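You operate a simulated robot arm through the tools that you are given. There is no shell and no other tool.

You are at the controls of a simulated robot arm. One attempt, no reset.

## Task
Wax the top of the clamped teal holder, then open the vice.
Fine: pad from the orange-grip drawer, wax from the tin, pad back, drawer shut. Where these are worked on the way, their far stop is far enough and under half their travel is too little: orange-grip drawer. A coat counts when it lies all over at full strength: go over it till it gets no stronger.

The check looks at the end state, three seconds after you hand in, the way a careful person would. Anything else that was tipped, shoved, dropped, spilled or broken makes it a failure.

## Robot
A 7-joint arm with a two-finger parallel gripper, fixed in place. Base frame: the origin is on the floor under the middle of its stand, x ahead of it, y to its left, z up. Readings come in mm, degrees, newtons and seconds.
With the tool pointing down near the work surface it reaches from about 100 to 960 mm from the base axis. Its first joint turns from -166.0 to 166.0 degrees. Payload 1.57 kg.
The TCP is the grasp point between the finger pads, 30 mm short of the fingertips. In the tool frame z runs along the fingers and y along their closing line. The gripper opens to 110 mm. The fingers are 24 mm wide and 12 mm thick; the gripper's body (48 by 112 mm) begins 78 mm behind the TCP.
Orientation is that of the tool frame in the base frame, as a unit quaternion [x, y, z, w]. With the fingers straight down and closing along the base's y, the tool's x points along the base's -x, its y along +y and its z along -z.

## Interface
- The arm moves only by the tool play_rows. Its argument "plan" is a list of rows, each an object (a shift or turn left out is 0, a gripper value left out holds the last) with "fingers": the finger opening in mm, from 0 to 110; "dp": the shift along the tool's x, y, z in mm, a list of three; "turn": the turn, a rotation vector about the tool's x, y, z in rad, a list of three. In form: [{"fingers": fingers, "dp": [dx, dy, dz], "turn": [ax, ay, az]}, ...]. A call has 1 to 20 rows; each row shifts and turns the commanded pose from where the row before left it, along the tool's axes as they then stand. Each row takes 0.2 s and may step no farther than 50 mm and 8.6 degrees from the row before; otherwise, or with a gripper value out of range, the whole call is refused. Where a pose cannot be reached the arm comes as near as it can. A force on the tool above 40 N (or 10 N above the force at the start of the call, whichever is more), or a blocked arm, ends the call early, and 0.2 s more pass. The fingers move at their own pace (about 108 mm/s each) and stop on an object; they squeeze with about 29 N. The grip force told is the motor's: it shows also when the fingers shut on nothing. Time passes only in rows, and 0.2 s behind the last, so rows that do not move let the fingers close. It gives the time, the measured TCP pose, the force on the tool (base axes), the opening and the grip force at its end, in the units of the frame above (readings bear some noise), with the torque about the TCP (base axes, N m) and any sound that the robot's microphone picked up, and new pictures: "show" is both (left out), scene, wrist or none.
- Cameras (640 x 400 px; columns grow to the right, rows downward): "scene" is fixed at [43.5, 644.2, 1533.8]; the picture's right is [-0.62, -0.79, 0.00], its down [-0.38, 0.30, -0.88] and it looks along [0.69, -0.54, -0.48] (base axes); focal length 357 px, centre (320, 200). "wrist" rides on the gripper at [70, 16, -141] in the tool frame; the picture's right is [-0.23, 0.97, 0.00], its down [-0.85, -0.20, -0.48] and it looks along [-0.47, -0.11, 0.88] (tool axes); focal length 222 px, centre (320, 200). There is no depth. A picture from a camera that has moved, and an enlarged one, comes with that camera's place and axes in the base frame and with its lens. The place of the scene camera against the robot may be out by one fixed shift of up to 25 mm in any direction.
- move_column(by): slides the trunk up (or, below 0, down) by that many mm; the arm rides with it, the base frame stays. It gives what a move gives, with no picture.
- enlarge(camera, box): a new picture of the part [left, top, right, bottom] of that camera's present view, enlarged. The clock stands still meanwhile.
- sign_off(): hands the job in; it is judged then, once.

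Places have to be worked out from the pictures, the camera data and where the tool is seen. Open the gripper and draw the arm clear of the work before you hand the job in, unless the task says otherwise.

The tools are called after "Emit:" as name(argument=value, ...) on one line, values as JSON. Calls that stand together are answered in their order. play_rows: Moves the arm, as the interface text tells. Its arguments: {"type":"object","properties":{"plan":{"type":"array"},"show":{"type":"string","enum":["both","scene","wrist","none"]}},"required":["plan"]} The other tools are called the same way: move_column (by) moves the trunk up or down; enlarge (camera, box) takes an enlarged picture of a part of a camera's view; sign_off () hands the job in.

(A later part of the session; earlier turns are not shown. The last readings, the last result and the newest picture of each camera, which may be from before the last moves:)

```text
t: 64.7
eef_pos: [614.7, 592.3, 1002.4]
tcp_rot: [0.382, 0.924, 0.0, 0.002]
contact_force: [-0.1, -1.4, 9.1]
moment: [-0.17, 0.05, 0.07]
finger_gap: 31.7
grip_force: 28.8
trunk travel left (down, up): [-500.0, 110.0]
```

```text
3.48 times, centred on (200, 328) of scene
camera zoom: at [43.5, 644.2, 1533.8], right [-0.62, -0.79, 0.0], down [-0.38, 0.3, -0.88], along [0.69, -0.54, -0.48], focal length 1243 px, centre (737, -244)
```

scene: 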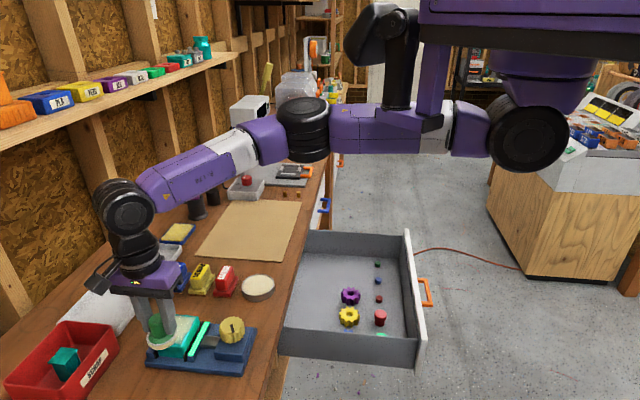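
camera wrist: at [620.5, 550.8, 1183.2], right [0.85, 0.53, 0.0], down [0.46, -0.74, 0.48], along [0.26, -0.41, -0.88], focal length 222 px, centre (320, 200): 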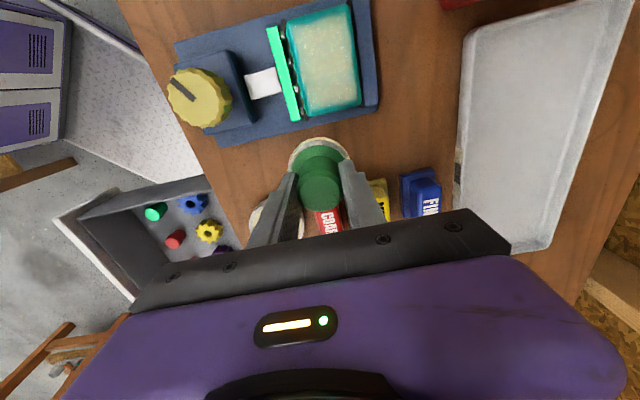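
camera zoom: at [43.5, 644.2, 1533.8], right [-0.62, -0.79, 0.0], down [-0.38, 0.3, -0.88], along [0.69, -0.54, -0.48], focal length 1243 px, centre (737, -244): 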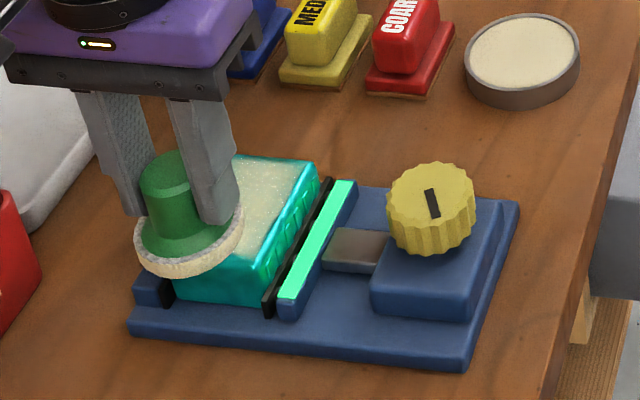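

The pad runs level along the edge at about 9 N. I continue with the inner lines.

Emit:
play_rows(plan=[{"dp": [9, 0.3, 0]}, {"dp": [0.25, -9, 0]}, {"dp": [-11, -0.3, 0]}, {"dp": [-11, -0.3, 0]}, {"dp": [-11, -0.3, 0]}, {"dp": [-11, -0.3, 0]}, {"dp": [-11, -0.3, 0]}, {"dp": [-11, -0.3, 0]}, {"dp": [-9, -0.3, 0]}, {"dp": [0.25, -9, 0]}, {"dp": [11, 0.3, 0]}, {"dp": [11, 0.3, 0]}, {"dp": [11, 0.3, 0]}, {"dp": [11, 0.3, 0]}, {"dp": [11, 0.3, 0]}, {"dp": [11, 0.3, 0]}, {"dp": [9, 0.3, 0]}, {"dp": [0.25, -9, 0]}, {"dp": [-11, -0.3, 0]}, {"dp": [-11, -0.3, 0]}], show="none")

Emit:
play_rows(plan=[{"dp": [-11, -0.3, 0]}, {"dp": [-11, -0.3, 0]}, {"dp": [-11, -0.3, 0]}, {"dp": [-11, -0.3, 0]}, {"dp": [-0.25, 9, 0]}, {"dp": [11, 0.3, 0]}, {"dp": [11, 0.3, 0]}, {"dp": [0, 0, -10]}, {"dp": [0, 0, -28]}, {"dp": [-35, -11, 0]}, {"dp": [-35, -11, 0]}, {"dp": [0, 0, 0]}], show="both")

Emit:
enlarge(camera="wrist", box=[200, 0, 440, 150])

Emit:
enlarge(camera="scene", box=[140, 300, 270, 385])

```text
t: 68.9
eef_pos: [603.1, 564.1, 1001.5]
tcp_rot: [0.381, 0.925, 0.0, 0.001]
contact_force: [-2.0, 2.4, 9.2]
moment: [0.17, 0.15, 0.05]
finger_gap: 31.5
grip_force: 29.3
trunk travel left (down, up): [-500.0, 110.0]
```

```text
t: 71.5
eef_pos: [659.2, 488.8, 1039.3]
tcp_rot: [0.381, 0.925, -0.001, 0.002]
contact_force: [0.0, -0.4, -0.3]
moment: [0.0, -0.04, 0.01]
finger_gap: 31.8
grip_force: 28.6
trunk travel left (down, up): [-500.0, 110.0]
camera wrist: at [622.0, 548.8, 1181.3], right [0.85, 0.53, 0.0], down [0.46, -0.74, 0.48], along [0.26, -0.41, -0.88], focal length 222 px, centre (320, 200)
```

scene: 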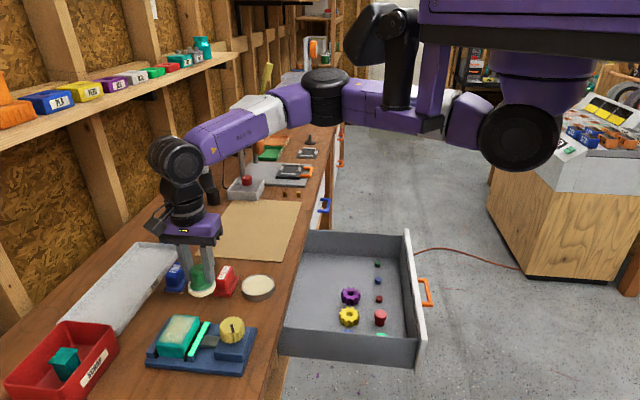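
wrist: 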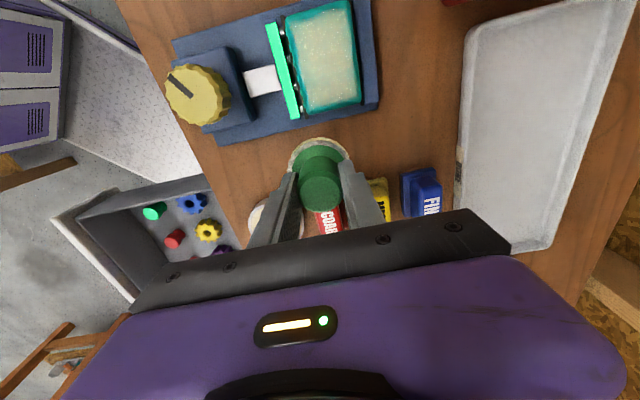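

```text
2.67 times, centred on (320, 75) of wrist
camera zoom: at [622.0, 548.8, 1181.3], right [0.85, 0.53, 0.0], down [0.46, -0.74, 0.48], along [0.26, -0.41, -0.88], focal length 592 px, centre (320, 533)
```

zoom: 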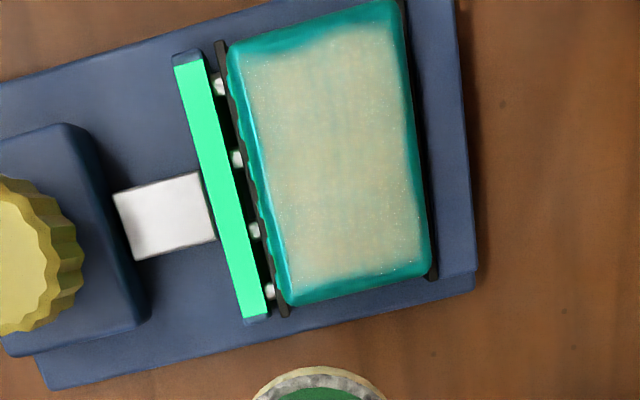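

```text
4.71 times, centred on (205, 342) of scene
camera zoom: at [43.5, 644.2, 1533.8], right [-0.62, -0.79, 0.0], down [-0.38, 0.3, -0.88], along [0.69, -0.54, -0.48], focal length 1682 px, centre (861, -471)
```

zoom: 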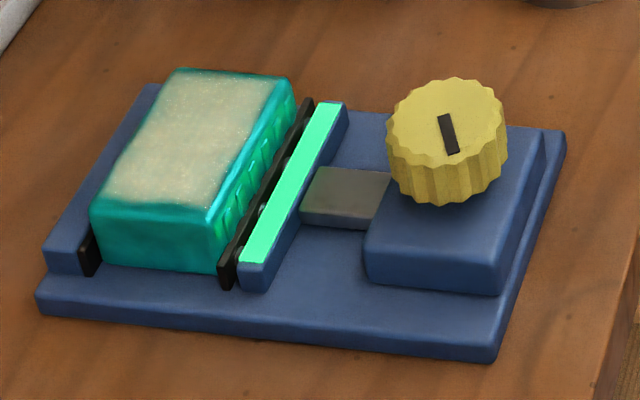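

The outline and tone look unchanged from the previous check. To rule out an exhausted pad, I check the pad's own colour before deciding on a second dip.

Emit:
enlarge(camera="scene", box=[170, 250, 240, 310])

Emit:
enlarge(camera="wrist", box=[260, 120, 380, 220])

```text
6.67 times, centred on (205, 280) of scene
camera zoom: at [43.5, 644.2, 1533.8], right [-0.62, -0.79, 0.0], down [-0.38, 0.3, -0.88], along [0.69, -0.54, -0.48], focal length 2382 px, centre (1087, -333)
```

zoom: 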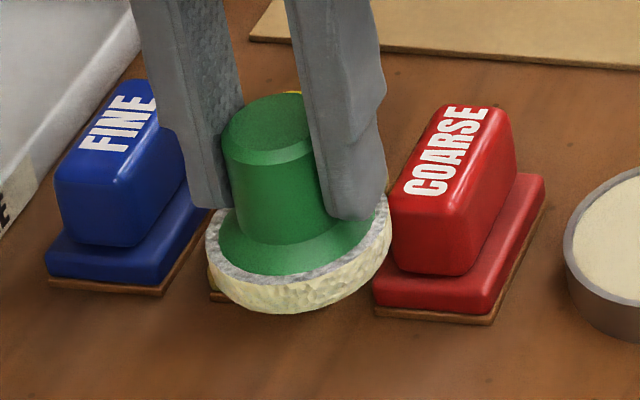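

```text
4.00 times, centred on (320, 170) of wrist
camera zoom: at [622.0, 548.8, 1181.3], right [0.85, 0.53, 0.0], down [0.46, -0.74, 0.48], along [0.26, -0.41, -0.88], focal length 888 px, centre (320, 320)
```

zoom: 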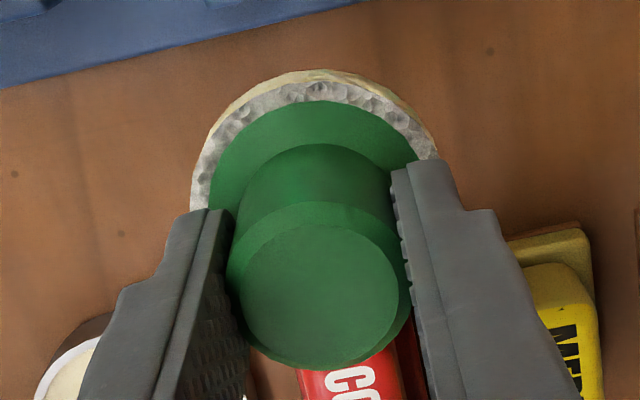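

The pad is still well loaded, but I take one more dip and pass as a check that the film cannot get stronger. I move back over the tin and lower to just above the wax.

Emit:
play_rows(plan=[{"dp": [-25, -21.9, 0]}, {"dp": [-25, -21.9, 0]}, {"dp": [-25, -21.9, 0]}, {"dp": [-25.1, -21.9, 0]}, {"dp": [0, 0, 0]}, {"dp": [0, 0, 30]}, {"dp": [0, 0, 25]}, {"dp": [0, 0, 10]}, {"dp": [0, 0, 0]}], show="both")

Emit:
enlarge(camera="wrist", box=[200, 60, 440, 210])

```text
t: 73.5
eef_pos: [668.9, 357.8, 974.3]
tcp_rot: [0.381, 0.925, 0.0, 0.002]
contact_force: [0.5, -0.1, -0.6]
moment: [0.0, 0.03, -0.03]
finger_gap: 31.3
grip_force: 29.0
trunk travel left (down, up): [-500.0, 110.0]
camera wrist: at [631.5, 416.7, 1116.8], right [0.85, 0.53, 0.0], down [0.46, -0.74, 0.48], along [0.26, -0.41, -0.88], focal length 222 px, centre (320, 200)
```

scene: 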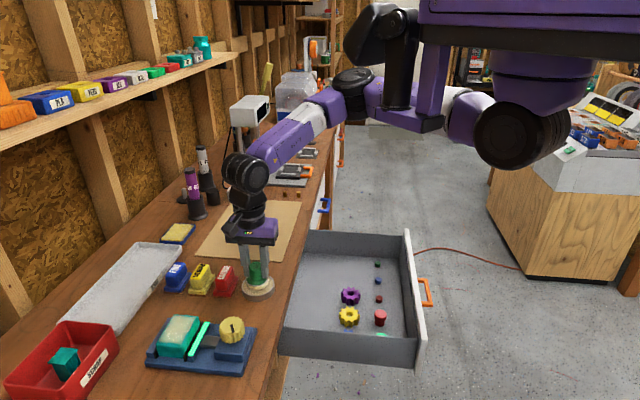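
wrist: 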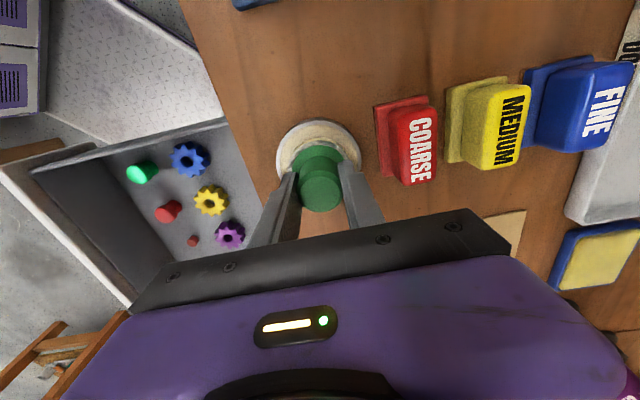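

```text
2.67 times, centred on (320, 135) of wrist
camera zoom: at [631.5, 416.7, 1116.8], right [0.85, 0.53, 0.0], down [0.46, -0.74, 0.48], along [0.26, -0.41, -0.88], focal length 592 px, centre (320, 373)
```

zoom: 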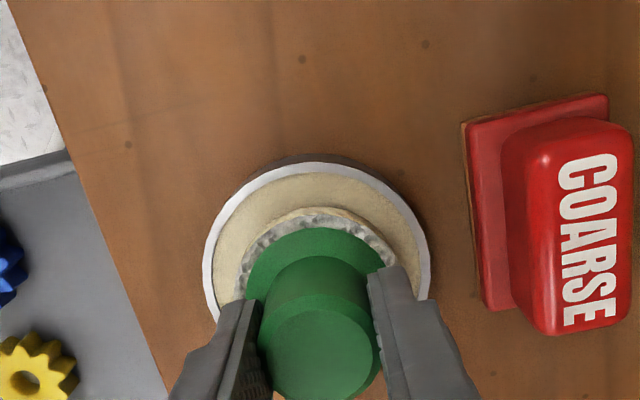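

The pad is centred over the tin again. I lower it gently onto the wax.

Emit:
play_rows(plan=[{"dp": [0, 0, 2]}, {"dp": [0, 0, 1.5]}, {"dp": [0, 0, 1]}, {"dp": [0, 0, 1]}, {"dp": [0, 0, 0]}, {"dp": [0, 0, 0]}], show="none")

```text
t: 74.9
eef_pos: [670.2, 356.7, 970.5]
tcp_rot: [0.381, 0.925, 0.0, 0.002]
contact_force: [-1.0, -0.1, -0.9]
moment: [0.02, 0.03, 0.01]
finger_gap: 31.3
grip_force: 28.2
trunk travel left (down, up): [-500.0, 110.0]
```

No contact yet. I go down further in 1 mm steps.

Emit:
play_rows(plan=[{"dp": [0, 0, 1]}, {"dp": [0, 0, 1]}, {"dp": [0, 0, 1]}, {"dp": [0, 0, 0]}, {"dp": [0, 0, 0]}], show="none")

```text
t: 76.1
eef_pos: [670.1, 357.9, 968.1]
tcp_rot: [0.381, 0.925, 0.002, 0.003]
contact_force: [0.8, -3.6, 30.9]
moment: [-0.24, 0.19, 0.01]
finger_gap: 31.5
grip_force: 29.2
trunk travel left (down, up): [-500.0, 110.0]
```

The pad is pressed into the wax (31 N). I lift off and carry it back above the holder.

Emit:
play_rows(plan=[{"dp": [0, 0, -7]}, {"dp": [0, 0, -25]}, {"dp": [0, 0, -35]}, {"dp": [39.7, 22.3, 0]}, {"dp": [39.7, 22.3, 0]}, {"dp": [39.7, 22.3, 0]}, {"dp": [39.7, 22.3, 0]}, {"dp": [39.6, 22.4, 0]}, {"dp": [0, 0, 0]}, {"dp": [0, 0, 20]}, {"dp": [0, 0, 0]}], show="both")

Emit:
enlarge(camera="wrist", box=[200, 60, 440, 210])

```text
t: 78.5
eef_pos: [604.9, 577.7, 1013.4]
tcp_rot: [0.381, 0.924, 0.001, 0.003]
contact_force: [-0.5, 0.4, -0.5]
moment: [-0.05, -0.01, -0.02]
finger_gap: 31.4
grip_force: 29.2
trunk travel left (down, up): [-500.0, 110.0]
camera wrist: at [568.8, 636.2, 1154.6], right [0.85, 0.53, 0.0], down [0.46, -0.74, 0.48], along [0.26, -0.41, -0.88], focal length 222 px, centre (320, 200)
```

scene: 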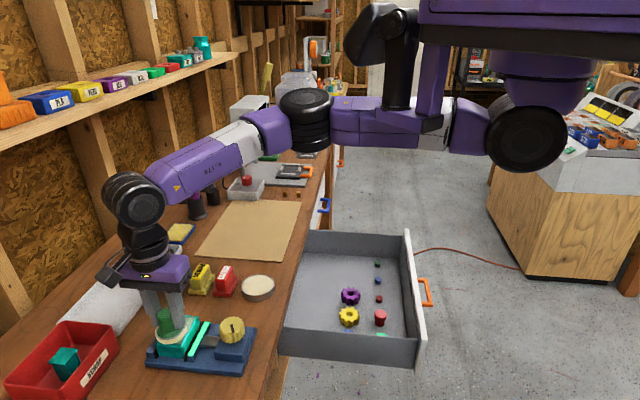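
wrist: 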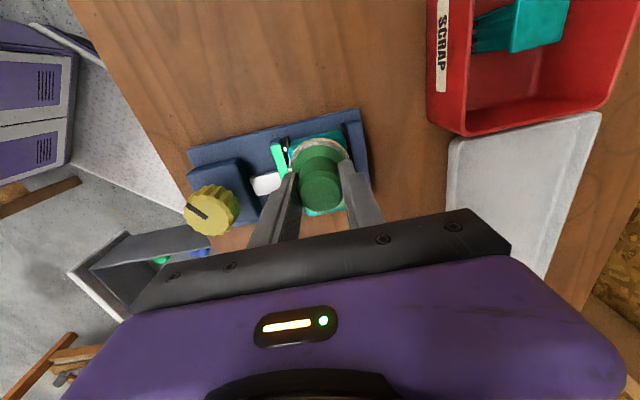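

```text
2.67 times, centred on (320, 135) of wrist
camera zoom: at [568.8, 636.2, 1154.6], right [0.85, 0.53, 0.0], down [0.46, -0.74, 0.48], along [0.26, -0.41, -0.88], focal length 592 px, centre (320, 373)
```

zoom: 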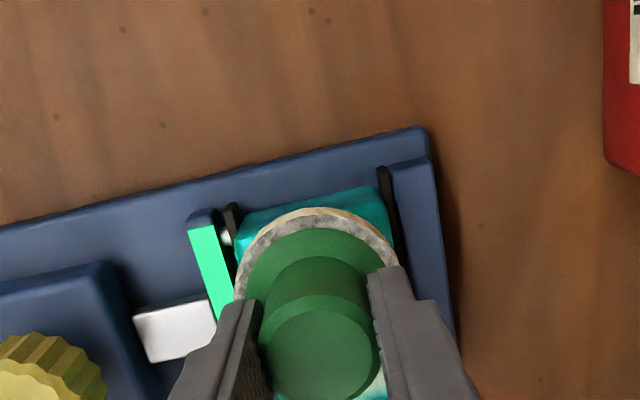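

The pad is over the holder again near the near end. I lower it the last millimetres to contact.

Emit:
play_rows(plan=[{"dp": [0, 0, 5]}, {"dp": [0, 0, 3]}, {"dp": [0, 0, 1.5]}, {"dp": [0, 0, 1.5]}, {"dp": [0, 0, 1]}, {"dp": [0, 0, 0]}], show="none")

```text
t: 79.9
eef_pos: [606.3, 577.1, 1002.4]
tcp_rot: [0.382, 0.924, 0.001, 0.003]
contact_force: [0.5, -1.5, 8.9]
moment: [-0.14, 0.13, 0.04]
finger_gap: 31.1
grip_force: 29.2
trunk travel left (down, up): [-500.0, 110.0]
```

Contact at 9 N. I run another complete raster with the fresh wax, edges and middle.

Emit:
play_rows(plan=[{"dp": [9, 0.25, 0.2]}, {"dp": [8, 0.25, 0]}, {"dp": [-0.5, 18, 0]}, {"dp": [-11, -0.3, 0]}, {"dp": [-11, -0.3, 0]}, {"dp": [-11, -0.3, 0]}, {"dp": [-11, -0.3, 0]}, {"dp": [-11, -0.3, 0]}, {"dp": [-11, -0.3, 0]}, {"dp": [-8, -0.3, 0]}, {"dp": [0.25, -9, 0]}, {"dp": [11, 0.3, 0]}, {"dp": [11, 0.3, 0]}, {"dp": [11, 0.3, 0]}, {"dp": [11, 0.3, 0]}, {"dp": [11, 0.3, 0]}, {"dp": [11, 0.3, 0]}, {"dp": [8, 0.3, 0]}, {"dp": [0.25, -9, 0]}, {"dp": [-11, -0.3, 0]}], show="none")

Emit:
play_rows(plan=[{"dp": [-11, -0.3, -0.2]}, {"dp": [-11, -0.3, 0]}, {"dp": [-11, -0.3, 0]}, {"dp": [-11, -0.3, 0]}, {"dp": [-11, -0.3, 0]}, {"dp": [-8, -0.3, 0]}, {"dp": [0.25, -9, 0]}, {"dp": [11, 0.3, 0]}, {"dp": [11, 0.3, 0]}, {"dp": [11, 0.3, 0]}, {"dp": [11, 0.3, 0]}, {"dp": [11, 0.3, 0]}, {"dp": [11, 0.3, 0]}, {"dp": [8, 0.3, 0]}, {"dp": [0.25, -9, 0]}, {"dp": [-11, -0.3, 0]}, {"dp": [-11, -0.3, 0]}, {"dp": [-11, -0.3, 0]}, {"dp": [-11, -0.3, 0]}, {"dp": [-11, -0.3, 0]}], show="none")

Emit:
play_rows(plan=[{"dp": [-11, -0.3, 0]}, {"dp": [-8, -0.3, 0]}, {"dp": [-0.5, 18, 0]}, {"dp": [11, 0.3, 0]}, {"dp": [11, 0.3, 0]}, {"dp": [0, 0, -10]}, {"dp": [0, 0, -28]}, {"dp": [-35, -11, 0]}, {"dp": [-25, -11, 0]}, {"dp": [0, 0, 0]}], show="both")

Emit:
enlarge(camera="wrist", box=[200, 0, 440, 150])

Emit:
enlarge(camera="scene", box=[140, 300, 270, 385])

```text
t: 84.1
eef_pos: [598.5, 582.0, 1001.9]
tcp_rot: [0.379, 0.925, 0.0, 0.0]
contact_force: [-7.3, 5.7, 21.2]
moment: [0.19, 0.24, 0.0]
finger_gap: 31.1
grip_force: 29.1
trunk travel left (down, up): [-500.0, 110.0]
```

```text
t: 88.3
eef_pos: [619.8, 536.0, 1002.1]
tcp_rot: [0.381, 0.924, 0.0, 0.002]
contact_force: [-3.7, 4.5, 19.6]
moment: [0.33, 0.29, 0.04]
finger_gap: 31.3
grip_force: 29.2
trunk travel left (down, up): [-500.0, 110.0]
```

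```text
t: 90.5
eef_pos: [658.7, 493.1, 1040.4]
tcp_rot: [0.381, 0.924, 0.0, 0.002]
contact_force: [0.6, -0.3, -0.6]
moment: [-0.02, 0.02, -0.03]
finger_gap: 31.4
grip_force: 29.1
trunk travel left (down, up): [-500.0, 110.0]
camera wrist: at [620.9, 552.1, 1182.3], right [0.85, 0.53, 0.0], down [0.46, -0.74, 0.48], along [0.26, -0.41, -0.88], focal length 222 px, centre (320, 200)
```

scene: 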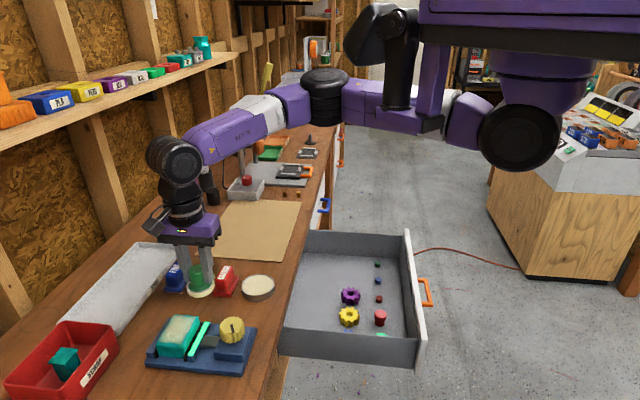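
wrist: 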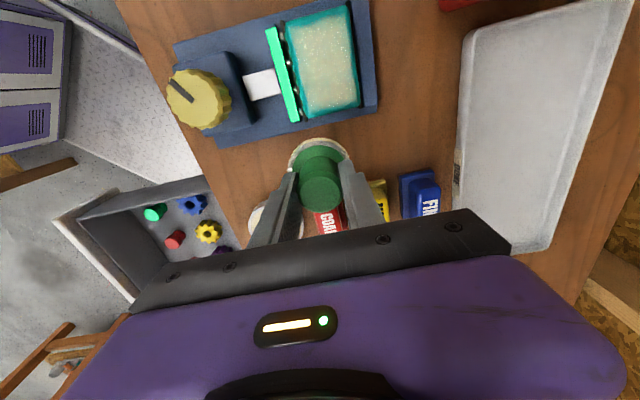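

```text
2.67 times, centred on (320, 75) of wrist
camera zoom: at [620.9, 552.1, 1182.3], right [0.85, 0.53, 0.0], down [0.46, -0.74, 0.48], along [0.26, -0.41, -0.88], focal length 592 px, centre (320, 533)
```

zoom: 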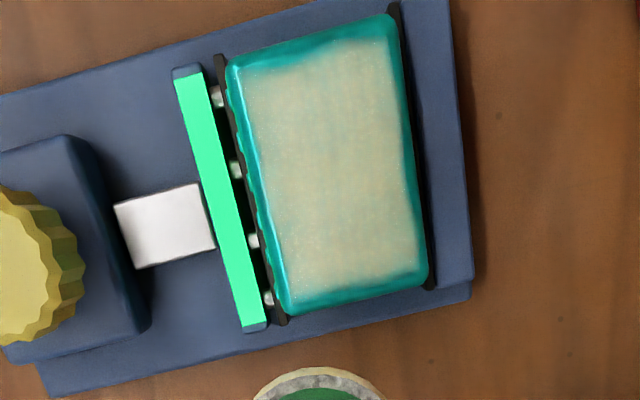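

```text
4.71 times, centred on (205, 342) of scene
camera zoom: at [43.5, 644.2, 1533.8], right [-0.62, -0.79, 0.0], down [-0.38, 0.3, -0.88], along [0.69, -0.54, -0.48], focal length 1682 px, centre (861, -471)
```

zoom: 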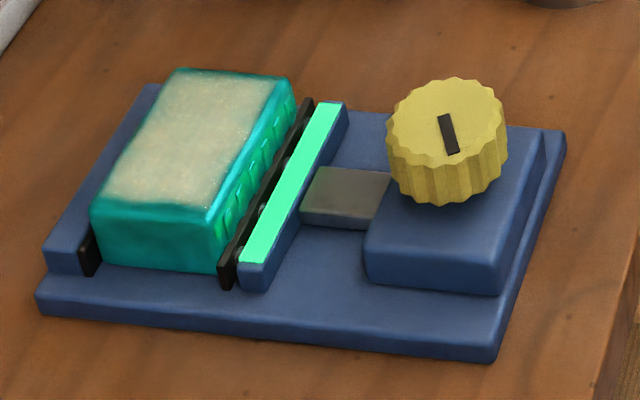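

The film is identical to before, so it is at full strength, and the vice has not moved. I now carry the pad back over the drawer.

Emit:
play_rows(plan=[{"dp": [-34.9, -31.7, 0]}, {"dp": [-34.9, -31.7, 0]}, {"dp": [-34.9, -31.7, 0]}, {"dp": [-34.9, -31.7, 0]}, {"dp": [-34.9, -31.7, 0]}, {"dp": [-34.9, -31.7, 0]}, {"dp": [-34.9, -31.7, 0]}, {"dp": [-34.9, -31.7, 0]}, {"dp": [-34.9, -31.6, 0]}, {"dp": [-35, -31.6, 0]}, {"dp": [0, 0, 0]}], show="both")

Emit:
enlarge(camera="scene", box=[280, 150, 440, 370])

```text
t: 92.9
eef_pos: [682.4, 20.6, 1041.3]
tcp_rot: [0.381, 0.925, 0.0, 0.002]
contact_force: [0.0, 0.3, -0.2]
moment: [0.0, -0.01, 0.02]
finger_gap: 31.2
grip_force: 29.2
trunk travel left (down, up): [-500.0, 110.0]
camera wrist: at [644.4, 79.3, 1182.7], right [0.85, 0.53, 0.0], down [0.46, -0.74, 0.48], along [0.26, -0.41, -0.88], focal length 222 px, centre (320, 200)
```

scene: 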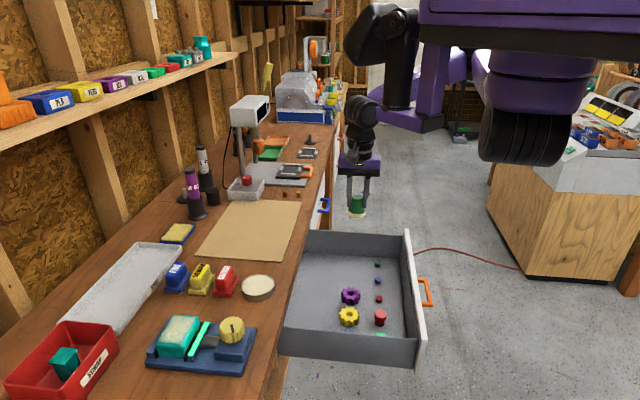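
wrist: 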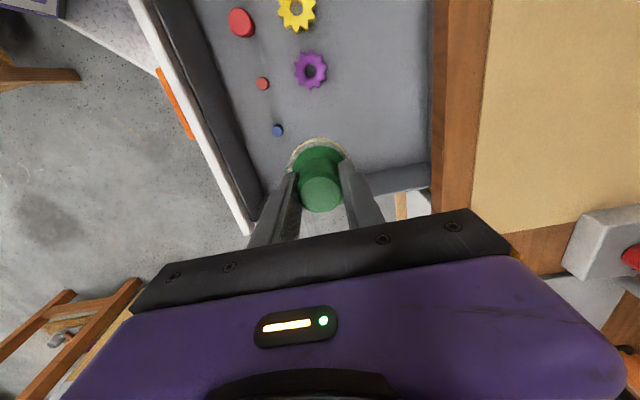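

```text
1.82 times, centred on (360, 260) of scene
camera zoom: at [43.5, 644.2, 1533.8], right [-0.62, -0.79, 0.0], down [-0.38, 0.3, -0.88], along [0.69, -0.54, -0.48], focal length 650 px, centre (247, 91)
```

zoom: 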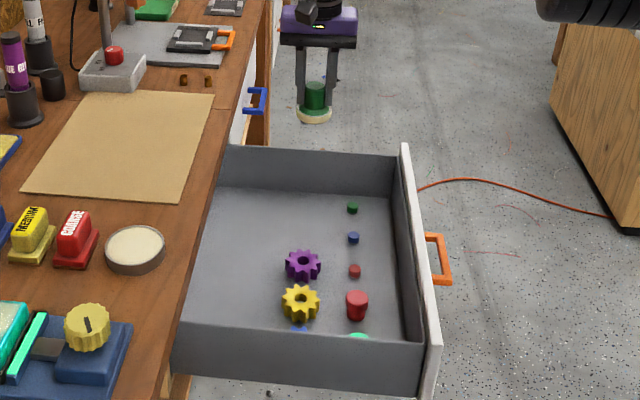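

The drawer and its contents are unchanged. I lower the pad back to its original spot, stopping a few millimetres above the floor.

Emit:
play_rows(plan=[{"dp": [0.7, 1.7, 45]}, {"dp": [0, 0, 45]}, {"dp": [0, 0, 45]}, {"dp": [0, 0, 45]}, {"dp": [0, 0, 40]}, {"dp": [0, 0, 25]}, {"dp": [0, 0, 0]}, {"dp": [0, 0, 2]}, {"dp": [0, 0, 0]}], show="wrist")

```text
t: 94.9
eef_pos: [682.2, 22.7, 792.3]
tcp_rot: [0.381, 0.925, 0.0, 0.002]
contact_force: [0.4, 0.3, -0.4]
moment: [0.01, -0.03, 0.01]
finger_gap: 31.3
grip_force: 28.7
trunk travel left (down, up): [-500.0, 110.0]
camera wrist: at [645.8, 82.1, 935.0], right [0.85, 0.53, 0.0], down [0.46, -0.74, 0.48], along [0.26, -0.41, -0.88], focal length 222 px, centre (320, 200)
```

wrist: 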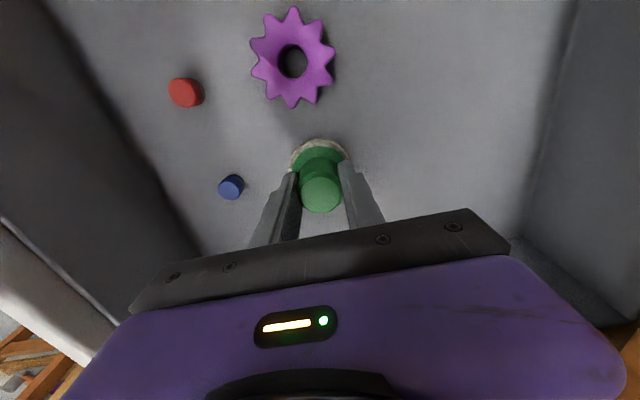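

Still free at z≈792. I ease down to floor contact in small steps.

Emit:
play_rows(plan=[{"dp": [0, 0, 1.5]}, {"dp": [0, 0, 1.5]}, {"dp": [0, 0, 1.2]}, {"dp": [0, 0, 1]}, {"dp": [0, 0, 0]}], show="none")

```text
t: 96.1
eef_pos: [684.8, 23.3, 789.5]
tcp_rot: [0.381, 0.924, 0.002, 0.002]
contact_force: [-1.1, 3.7, 40.5]
moment: [-0.2, 0.24, 0.02]
finger_gap: 31.3
grip_force: 29.2
trunk travel left (down, up): [-500.0, 110.0]
```

Floor contact is made (40 N, a bit firm). I ease up a little, then open the fingers and wait.

Emit:
play_rows(plan=[{"dp": [0, 0, -1.5]}, {"dp": [0, 0, -0.5]}, {"dp": [0, 0, 0]}], show="none")

Emit:
play_rows(plan=[{"fingers": 60}, {"dp": [0, 0, 0]}, {"dp": [0, 0, 0]}], show="both")

Emit:
enlarge(camera="wrist", box=[220, 100, 460, 250])

```text
t: 96.9
eef_pos: [683.6, 23.8, 788.5]
tcp_rot: [0.381, 0.925, -0.001, 0.002]
contact_force: [0.9, 1.9, 22.7]
moment: [0.0, -0.02, -0.03]
finger_gap: 31.2
grip_force: 29.1
trunk travel left (down, up): [-500.0, 110.0]
```

```text
t: 97.7
eef_pos: [684.2, 22.6, 789.5]
tcp_rot: [0.381, 0.925, 0.0, 0.002]
contact_force: [0.0, 0.1, -0.7]
moment: [0.02, 0.02, -0.03]
finger_gap: 60.0
grip_force: 0.0
trunk travel left (down, up): [-500.0, 110.0]
camera wrist: at [646.3, 82.6, 931.7], right [0.85, 0.53, 0.0], down [0.46, -0.74, 0.48], along [0.26, -0.41, -0.88], focal length 222 px, centre (320, 200)
```

scene: 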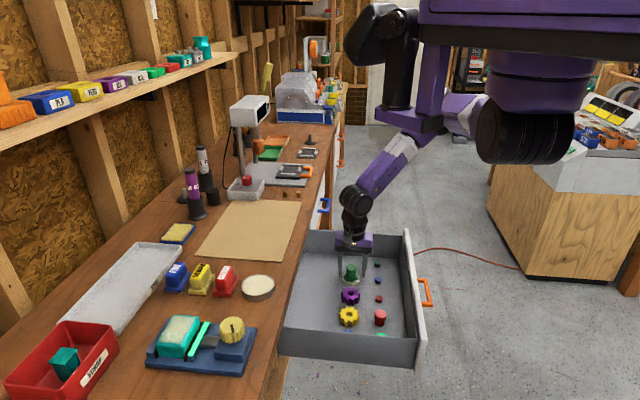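
wrist: 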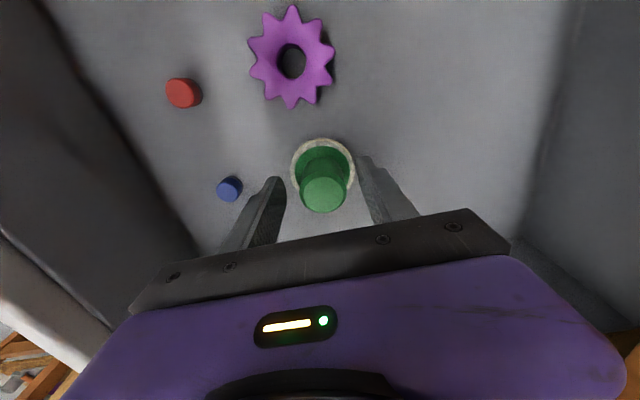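

```text
2.67 times, centred on (340, 175) of wrist
camera zoom: at [646.3, 82.6, 931.7], right [0.85, 0.53, 0.0], down [0.46, -0.74, 0.48], along [0.26, -0.41, -0.88], focal length 592 px, centre (267, 267)
```

zoom: 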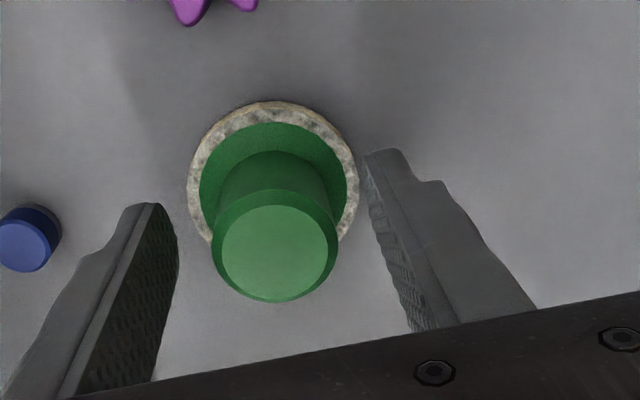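

The pad stands upright where it was. I lift straight out of the drawer and turn the tool 90°, so that closed fingers with the narrow side of the body toward the bench can push the drawer shut.

Emit:
play_rows(plan=[{"dp": [0, 0, -15]}, {"dp": [0, 0, -35]}, {"dp": [0, 0, -45]}, {"dp": [0, 0, -45]}, {"dp": [0, 0, -35]}, {"fingers": 0, "turn": [0, 0, -0.143]}, {"turn": [0, 0, -0.143]}, {"turn": [0, 0, -0.143]}, {"turn": [0, 0, -0.143]}, {"turn": [0, 0, -0.143]}, {"turn": [0, 0, -0.143]}, {"turn": [0, 0, -0.143]}, {"turn": [0, 0, -0.143]}, {"turn": [0, 0, -0.143]}, {"turn": [0, 0, -0.143]}, {"turn": [0, 0, -0.141]}, {"dp": [0, 0, 0]}], show="both")

Emit:
enlarge(camera="scene", box=[280, 220, 440, 370])

```text
t: 101.3
eef_pos: [683.5, 22.8, 964.8]
tcp_rot: [-0.385, 0.923, -0.001, 0.002]
contact_force: [0.5, 0.1, -0.5]
moment: [0.0, 0.0, 0.03]
finger_gap: 0.0
grip_force: 21.5
trunk travel left (down, up): [-500.0, 110.0]
camera wrist: at [623.1, -15.9, 1106.8], right [-0.53, 0.85, 0.0], down [0.74, 0.47, 0.48], along [0.41, 0.25, -0.88], focal length 222 px, centre (320, 200)
```

scene: 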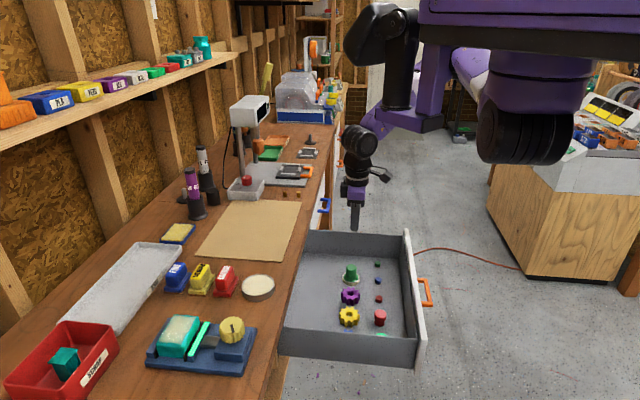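
wrist: 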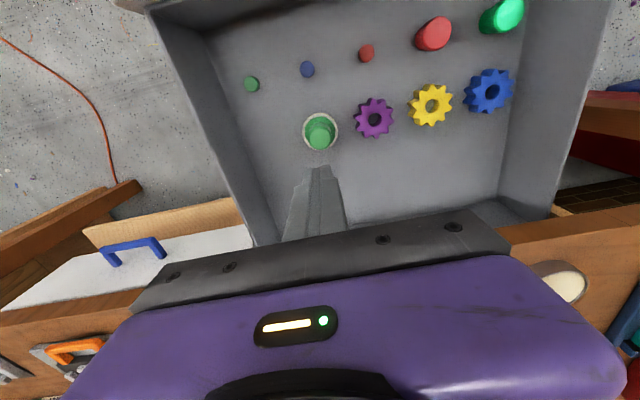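

```text
2.67 times, centred on (360, 295) of scene
camera zoom: at [43.5, 644.2, 1533.8], right [-0.62, -0.79, 0.0], down [-0.38, 0.3, -0.88], along [0.69, -0.54, -0.48], focal length 953 px, centre (213, -53)
```

zoom: 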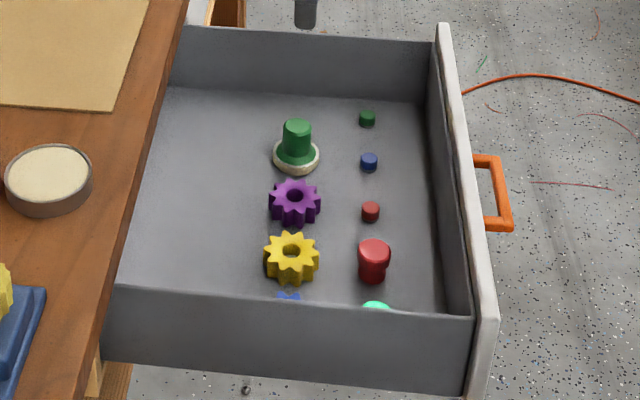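

The pad is back in place upright. I move over and past the drawer front to free space in front of the handle.

Emit:
play_rows(plan=[{"dp": [45.1, -3.7, 2]}, {"dp": [45.1, -3.7, 2]}, {"dp": [45.1, -3.7, 2]}, {"dp": [45.1, -3.7, 2]}, {"dp": [45.1, -3.7, 2]}, {"dp": [45.1, -3.7, 2]}, {"dp": [45.1, -3.9, 3]}, {"dp": [0, 0, 0]}], show="both")

```text
t: 103.3
eef_pos: [480.8, -189.7, 932.8]
tcp_rot: [-0.392, 0.919, 0.034, 0.011]
contact_force: [0.6, 0.7, 0.5]
moment: [0.03, 0.01, 0.06]
finger_gap: 0.1
grip_force: 21.9
trunk travel left (down, up): [-500.0, 110.0]
stopped in row 8: the arm was blocked; the commanded pose is now the measured one
camera wrist: at [421.9, -239.5, 1073.3], right [-0.54, 0.84, 0.06], down [0.74, 0.44, 0.51], along [0.4, 0.32, -0.86], focal length 222 px, centre (320, 200)
```

scene: 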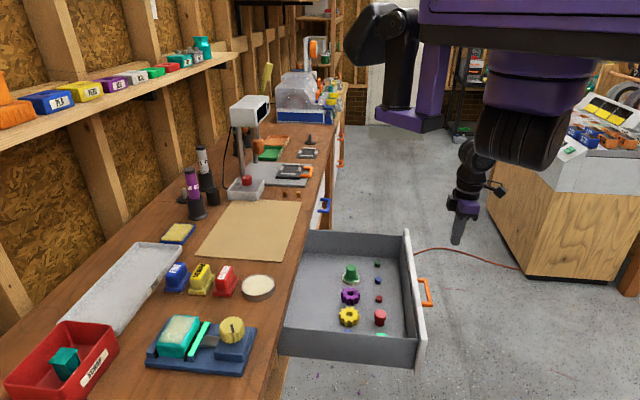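
wrist: 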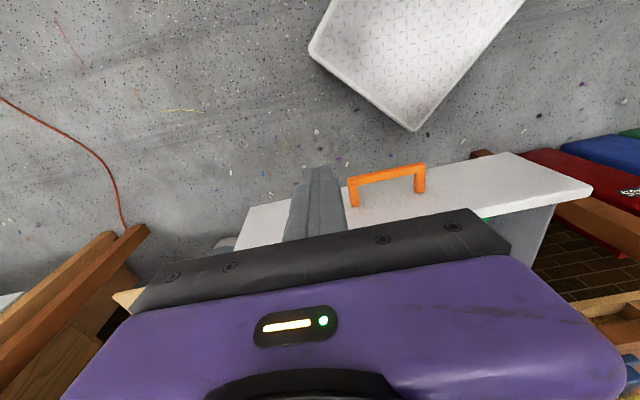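

The arm got close to its own folding limit there, still in free space outside the drawer. I descend, which unfolds it, and straighten the small tilt.

Emit:
play_rows(plan=[{"dp": [0, 0, 25]}, {"dp": [0, 0, 30]}, {"dp": [0, 0, 30], "turn": [0.027, 0.023, 0]}, {"dp": [0, 0, 20], "turn": [0.027, 0.023, 0]}, {"dp": [0, 0, 0]}], show="both")

```text
t: 104.5
eef_pos: [480.8, -182.2, 830.0]
tcp_rot: [-0.392, 0.92, -0.001, 0.001]
contact_force: [0.5, 0.4, 0.1]
moment: [0.0, -0.05, -0.04]
finger_gap: 0.0
grip_force: 21.7
trunk travel left (down, up): [-500.0, 110.0]
camera wrist: at [420.4, -223.4, 971.6], right [-0.54, 0.84, 0.0], down [0.74, 0.48, 0.48], along [0.4, 0.26, -0.88], focal length 222 px, centre (320, 200)
```

scene: 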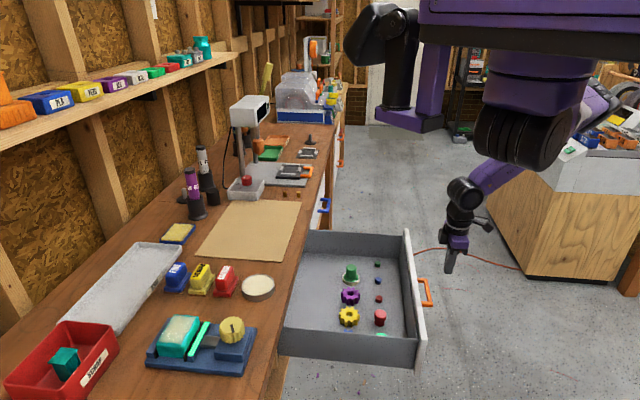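
wrist: 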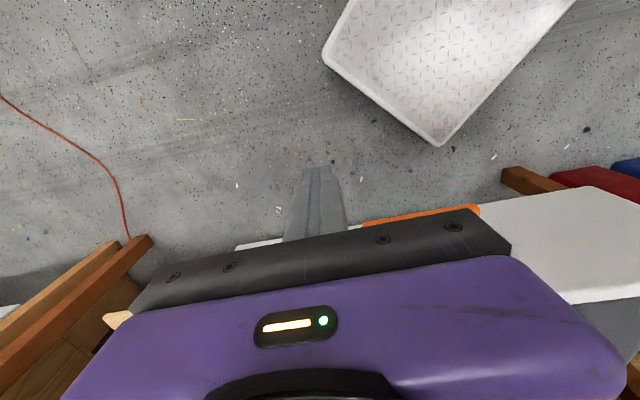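

The tool is level and clear of the handle. I slide sideways to line up with the handle's middle, about 35 mm in front of the bar.

Emit:
play_rows(plan=[{"dp": [-10, 27, 7], "turn": [0, 0, 0.01]}, {"dp": [-10, 27, 7], "turn": [0, 0, 0.01]}, {"dp": [-10, 28, 8]}, {"dp": [0, 0, 0]}], show="both")

Emit:
enlarge(camera="scene", box=[380, 200, 500, 330])

```text
t: 105.5
eef_pos: [443.8, -104.2, 807.8]
tcp_rot: [-0.382, 0.924, 0.0, 0.001]
contact_force: [-0.1, -0.8, -0.3]
moment: [-0.01, -0.05, 0.01]
finger_gap: 0.0
grip_force: 21.8
trunk travel left (down, up): [-500.0, 110.0]
camera wrist: at [383.7, -142.8, 950.3], right [-0.53, 0.85, 0.0], down [0.75, 0.46, 0.48], along [0.41, 0.25, -0.88], focal length 222 px, centre (320, 200)
```

scene: 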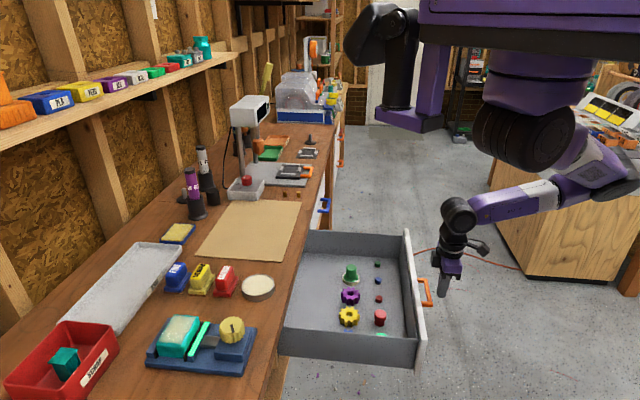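
wrist: 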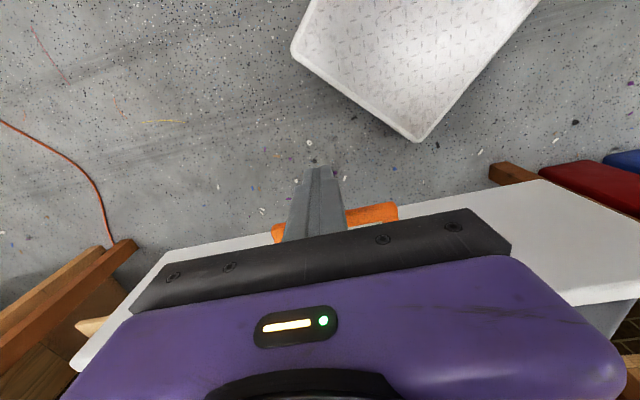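

```text
3.08 times, centred on (440, 265) of scene
camera zoom: at [43.5, 644.2, 1533.8], right [-0.62, -0.79, 0.0], down [-0.38, 0.3, -0.88], along [0.69, -0.54, -0.48], focal length 1100 px, centre (-49, 0)
```

zoom: 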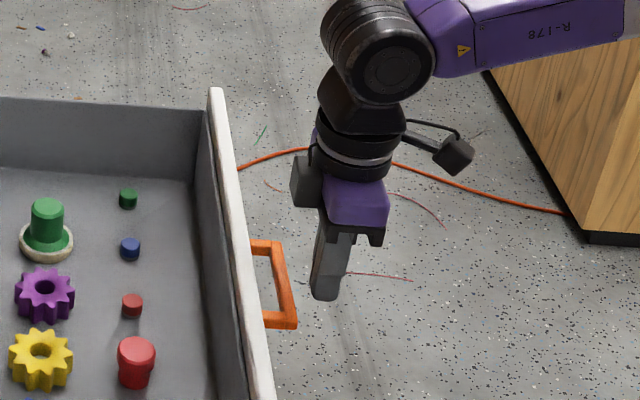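

The closed fingers are in front of the bar near its middle. I push gently toward the bench, building up contact slowly.

Emit:
play_rows(plan=[{"dp": [-5, 4, 0]}, {"dp": [-5, 0, 0]}, {"dp": [-5, 0, 0]}, {"dp": [-5, 0, 0]}, {"dp": [-6, 0, 0]}, {"dp": [-8, 0, 0]}, {"dp": [-10, 0, 0]}, {"dp": [-10, 0, 0]}, {"dp": [-10, 0, 0]}, {"dp": [-10, 0, 0]}, {"dp": [0, 0, 0]}], show="scene")

Emit:
enlarge(camera="scene", box=[280, 200, 460, 360])

```text
t: 107.9
eef_pos: [494.1, -49.1, 807.2]
tcp_rot: [-0.381, 0.924, 0.0, 0.001]
contact_force: [0.4, 0.0, 0.1]
moment: [0.01, -0.01, 0.04]
finger_gap: 0.0
grip_force: 21.4
trunk travel left (down, up): [-500.0, 110.0]
```

scene: 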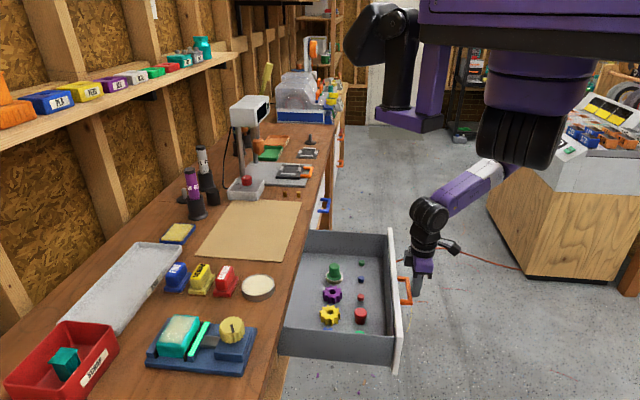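

```text
2.50 times, centred on (370, 280) of scene
camera zoom: at [43.5, 644.2, 1533.8], right [-0.62, -0.79, 0.0], down [-0.38, 0.3, -0.88], along [0.69, -0.54, -0.48], focal length 893 px, centre (195, 0)
```

zoom: 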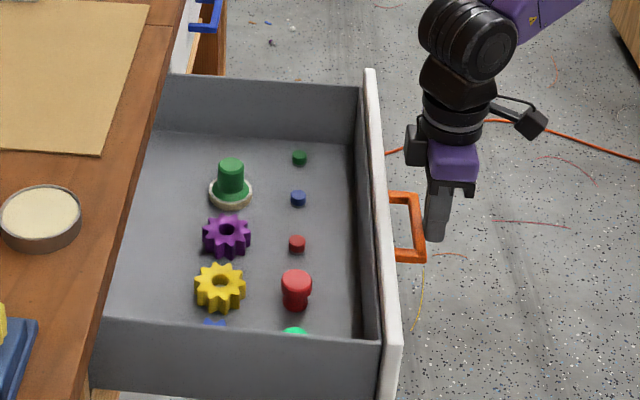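

The drawer follows smoothly and everything in it stays upright. I keep pushing at a steady speed.

Emit:
play_rows(plan=[{"dp": [-6, 0, 0]}, {"dp": [-9, 0, 0]}, {"dp": [-12, 0, 0]}, {"dp": [-13, 0, 0]}, {"dp": [-13, 0, 0]}, {"dp": [-13, 0, 0]}, {"dp": [-13, 0, 0]}, {"dp": [-13, 0, 0]}, {"dp": [-13, 0, 0]}, {"dp": [-13, 0, 0]}, {"dp": [-13, 0, 0]}, {"dp": [-13, 0, 0]}, {"dp": [-13, 0, 0]}, {"dp": [-13, 0, 0]}, {"dp": [-13, 0, 0]}, {"dp": [-12, 0, 0]}, {"dp": [-9, 0, 0]}, {"dp": [-6, 0, 0]}, {"dp": [0, 0, 0]}], show="both")

```text
t: 111.9
eef_pos: [641.5, 100.5, 807.2]
tcp_rot: [-0.383, 0.924, -0.001, 0.001]
contact_force: [-0.6, 0.9, -0.4]
moment: [0.0, -0.01, 0.0]
finger_gap: 0.0
grip_force: 21.4
trunk travel left (down, up): [-500.0, 110.0]
camera wrist: at [580.6, 60.1, 950.2], right [-0.53, 0.85, 0.0], down [0.74, 0.46, 0.48], along [0.41, 0.25, -0.88], focal length 222 px, centre (320, 200)
```

scene: 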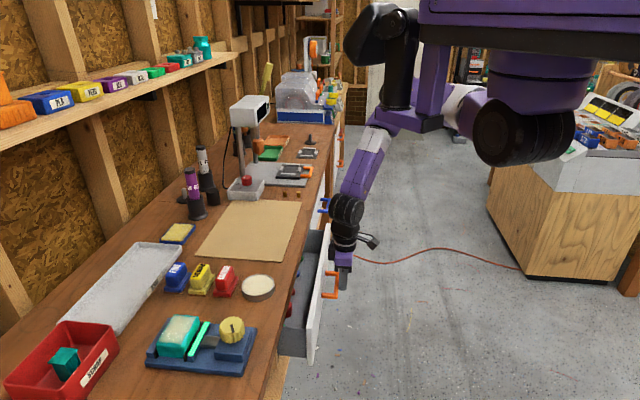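
wrist: 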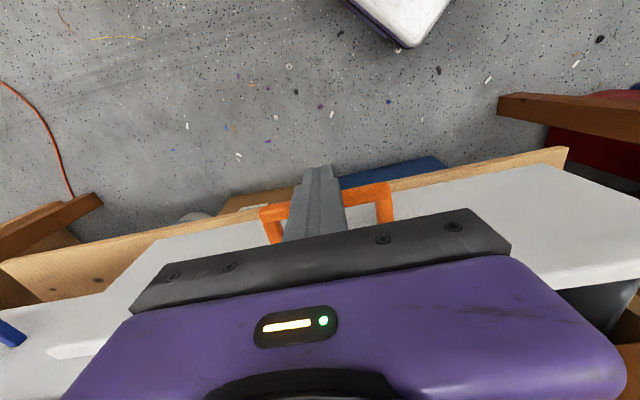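

About 65 mm of travel remain. I push on, slowing near the end to feel for the closed stop.

Emit:
play_rows(plan=[{"dp": [-6, 0, 0]}, {"dp": [-9, 0, 0]}, {"dp": [-10, 0, 0]}, {"dp": [-10, 0, 0]}, {"dp": [-8, 0, 0]}, {"dp": [-6, 0, 0]}, {"dp": [-4, 0, 0]}, {"dp": [-3, 0, 0]}, {"dp": [-3, 0, 0]}, {"dp": [-3, 0, 0]}, {"dp": [-3, 0, 0]}, {"dp": [-3, 0, 0]}, {"dp": [-3, 0, 0]}, {"dp": [0, 0, 0]}], show="both")

```text
t: 114.9
eef_pos: [691.3, 150.8, 807.8]
tcp_rot: [-0.383, 0.924, -0.001, 0.001]
contact_force: [0.5, 0.5, -0.1]
moment: [0.0, -0.02, 0.05]
finger_gap: 0.0
grip_force: 21.4
trunk travel left (down, up): [-500.0, 110.0]
camera wrist: at [630.7, 110.5, 950.0], right [-0.53, 0.85, 0.0], down [0.74, 0.46, 0.48], along [0.41, 0.25, -0.88], focal length 222 px, centre (320, 200)
```

scene: 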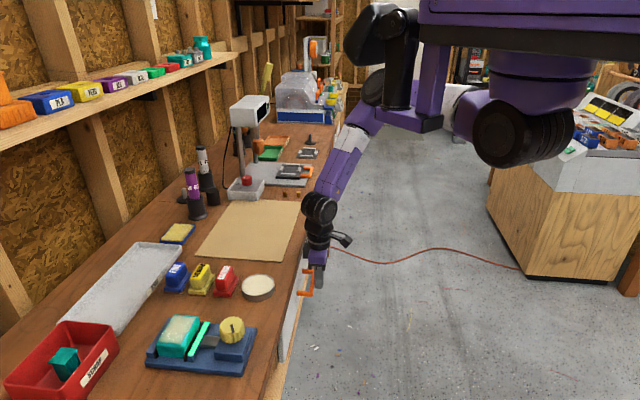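
wrist: 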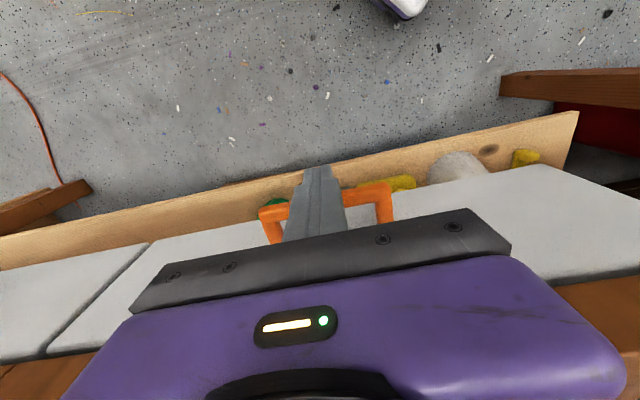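

The front looks almost flush with its neighbour and there is no resistance yet. I push the last millimetres in small steps until the stop is felt.

Emit:
play_rows(plan=[{"dp": [-2, 0, 0]}, {"dp": [-1.5, 0, 0]}, {"dp": [-1.5, 0, 0]}, {"dp": [-1.5, 0, 0]}, {"dp": [-1.5, 0, 0]}, {"dp": [0, 0, 0]}], show="none")

```text
t: 116.0
eef_pos: [693.0, 150.8, 806.5]
tcp_rot: [-0.382, 0.924, -0.004, -0.004]
contact_force: [-4.9, -6.5, 3.5]
moment: [-0.02, 0.0, -0.01]
finger_gap: 0.0
grip_force: 21.4
trunk travel left (down, up): [-500.0, 110.0]
stopped in row 5: the force on the tool passed its limit at 43 N (the readings are from after the stop); the commanded pose is now the measured one
```

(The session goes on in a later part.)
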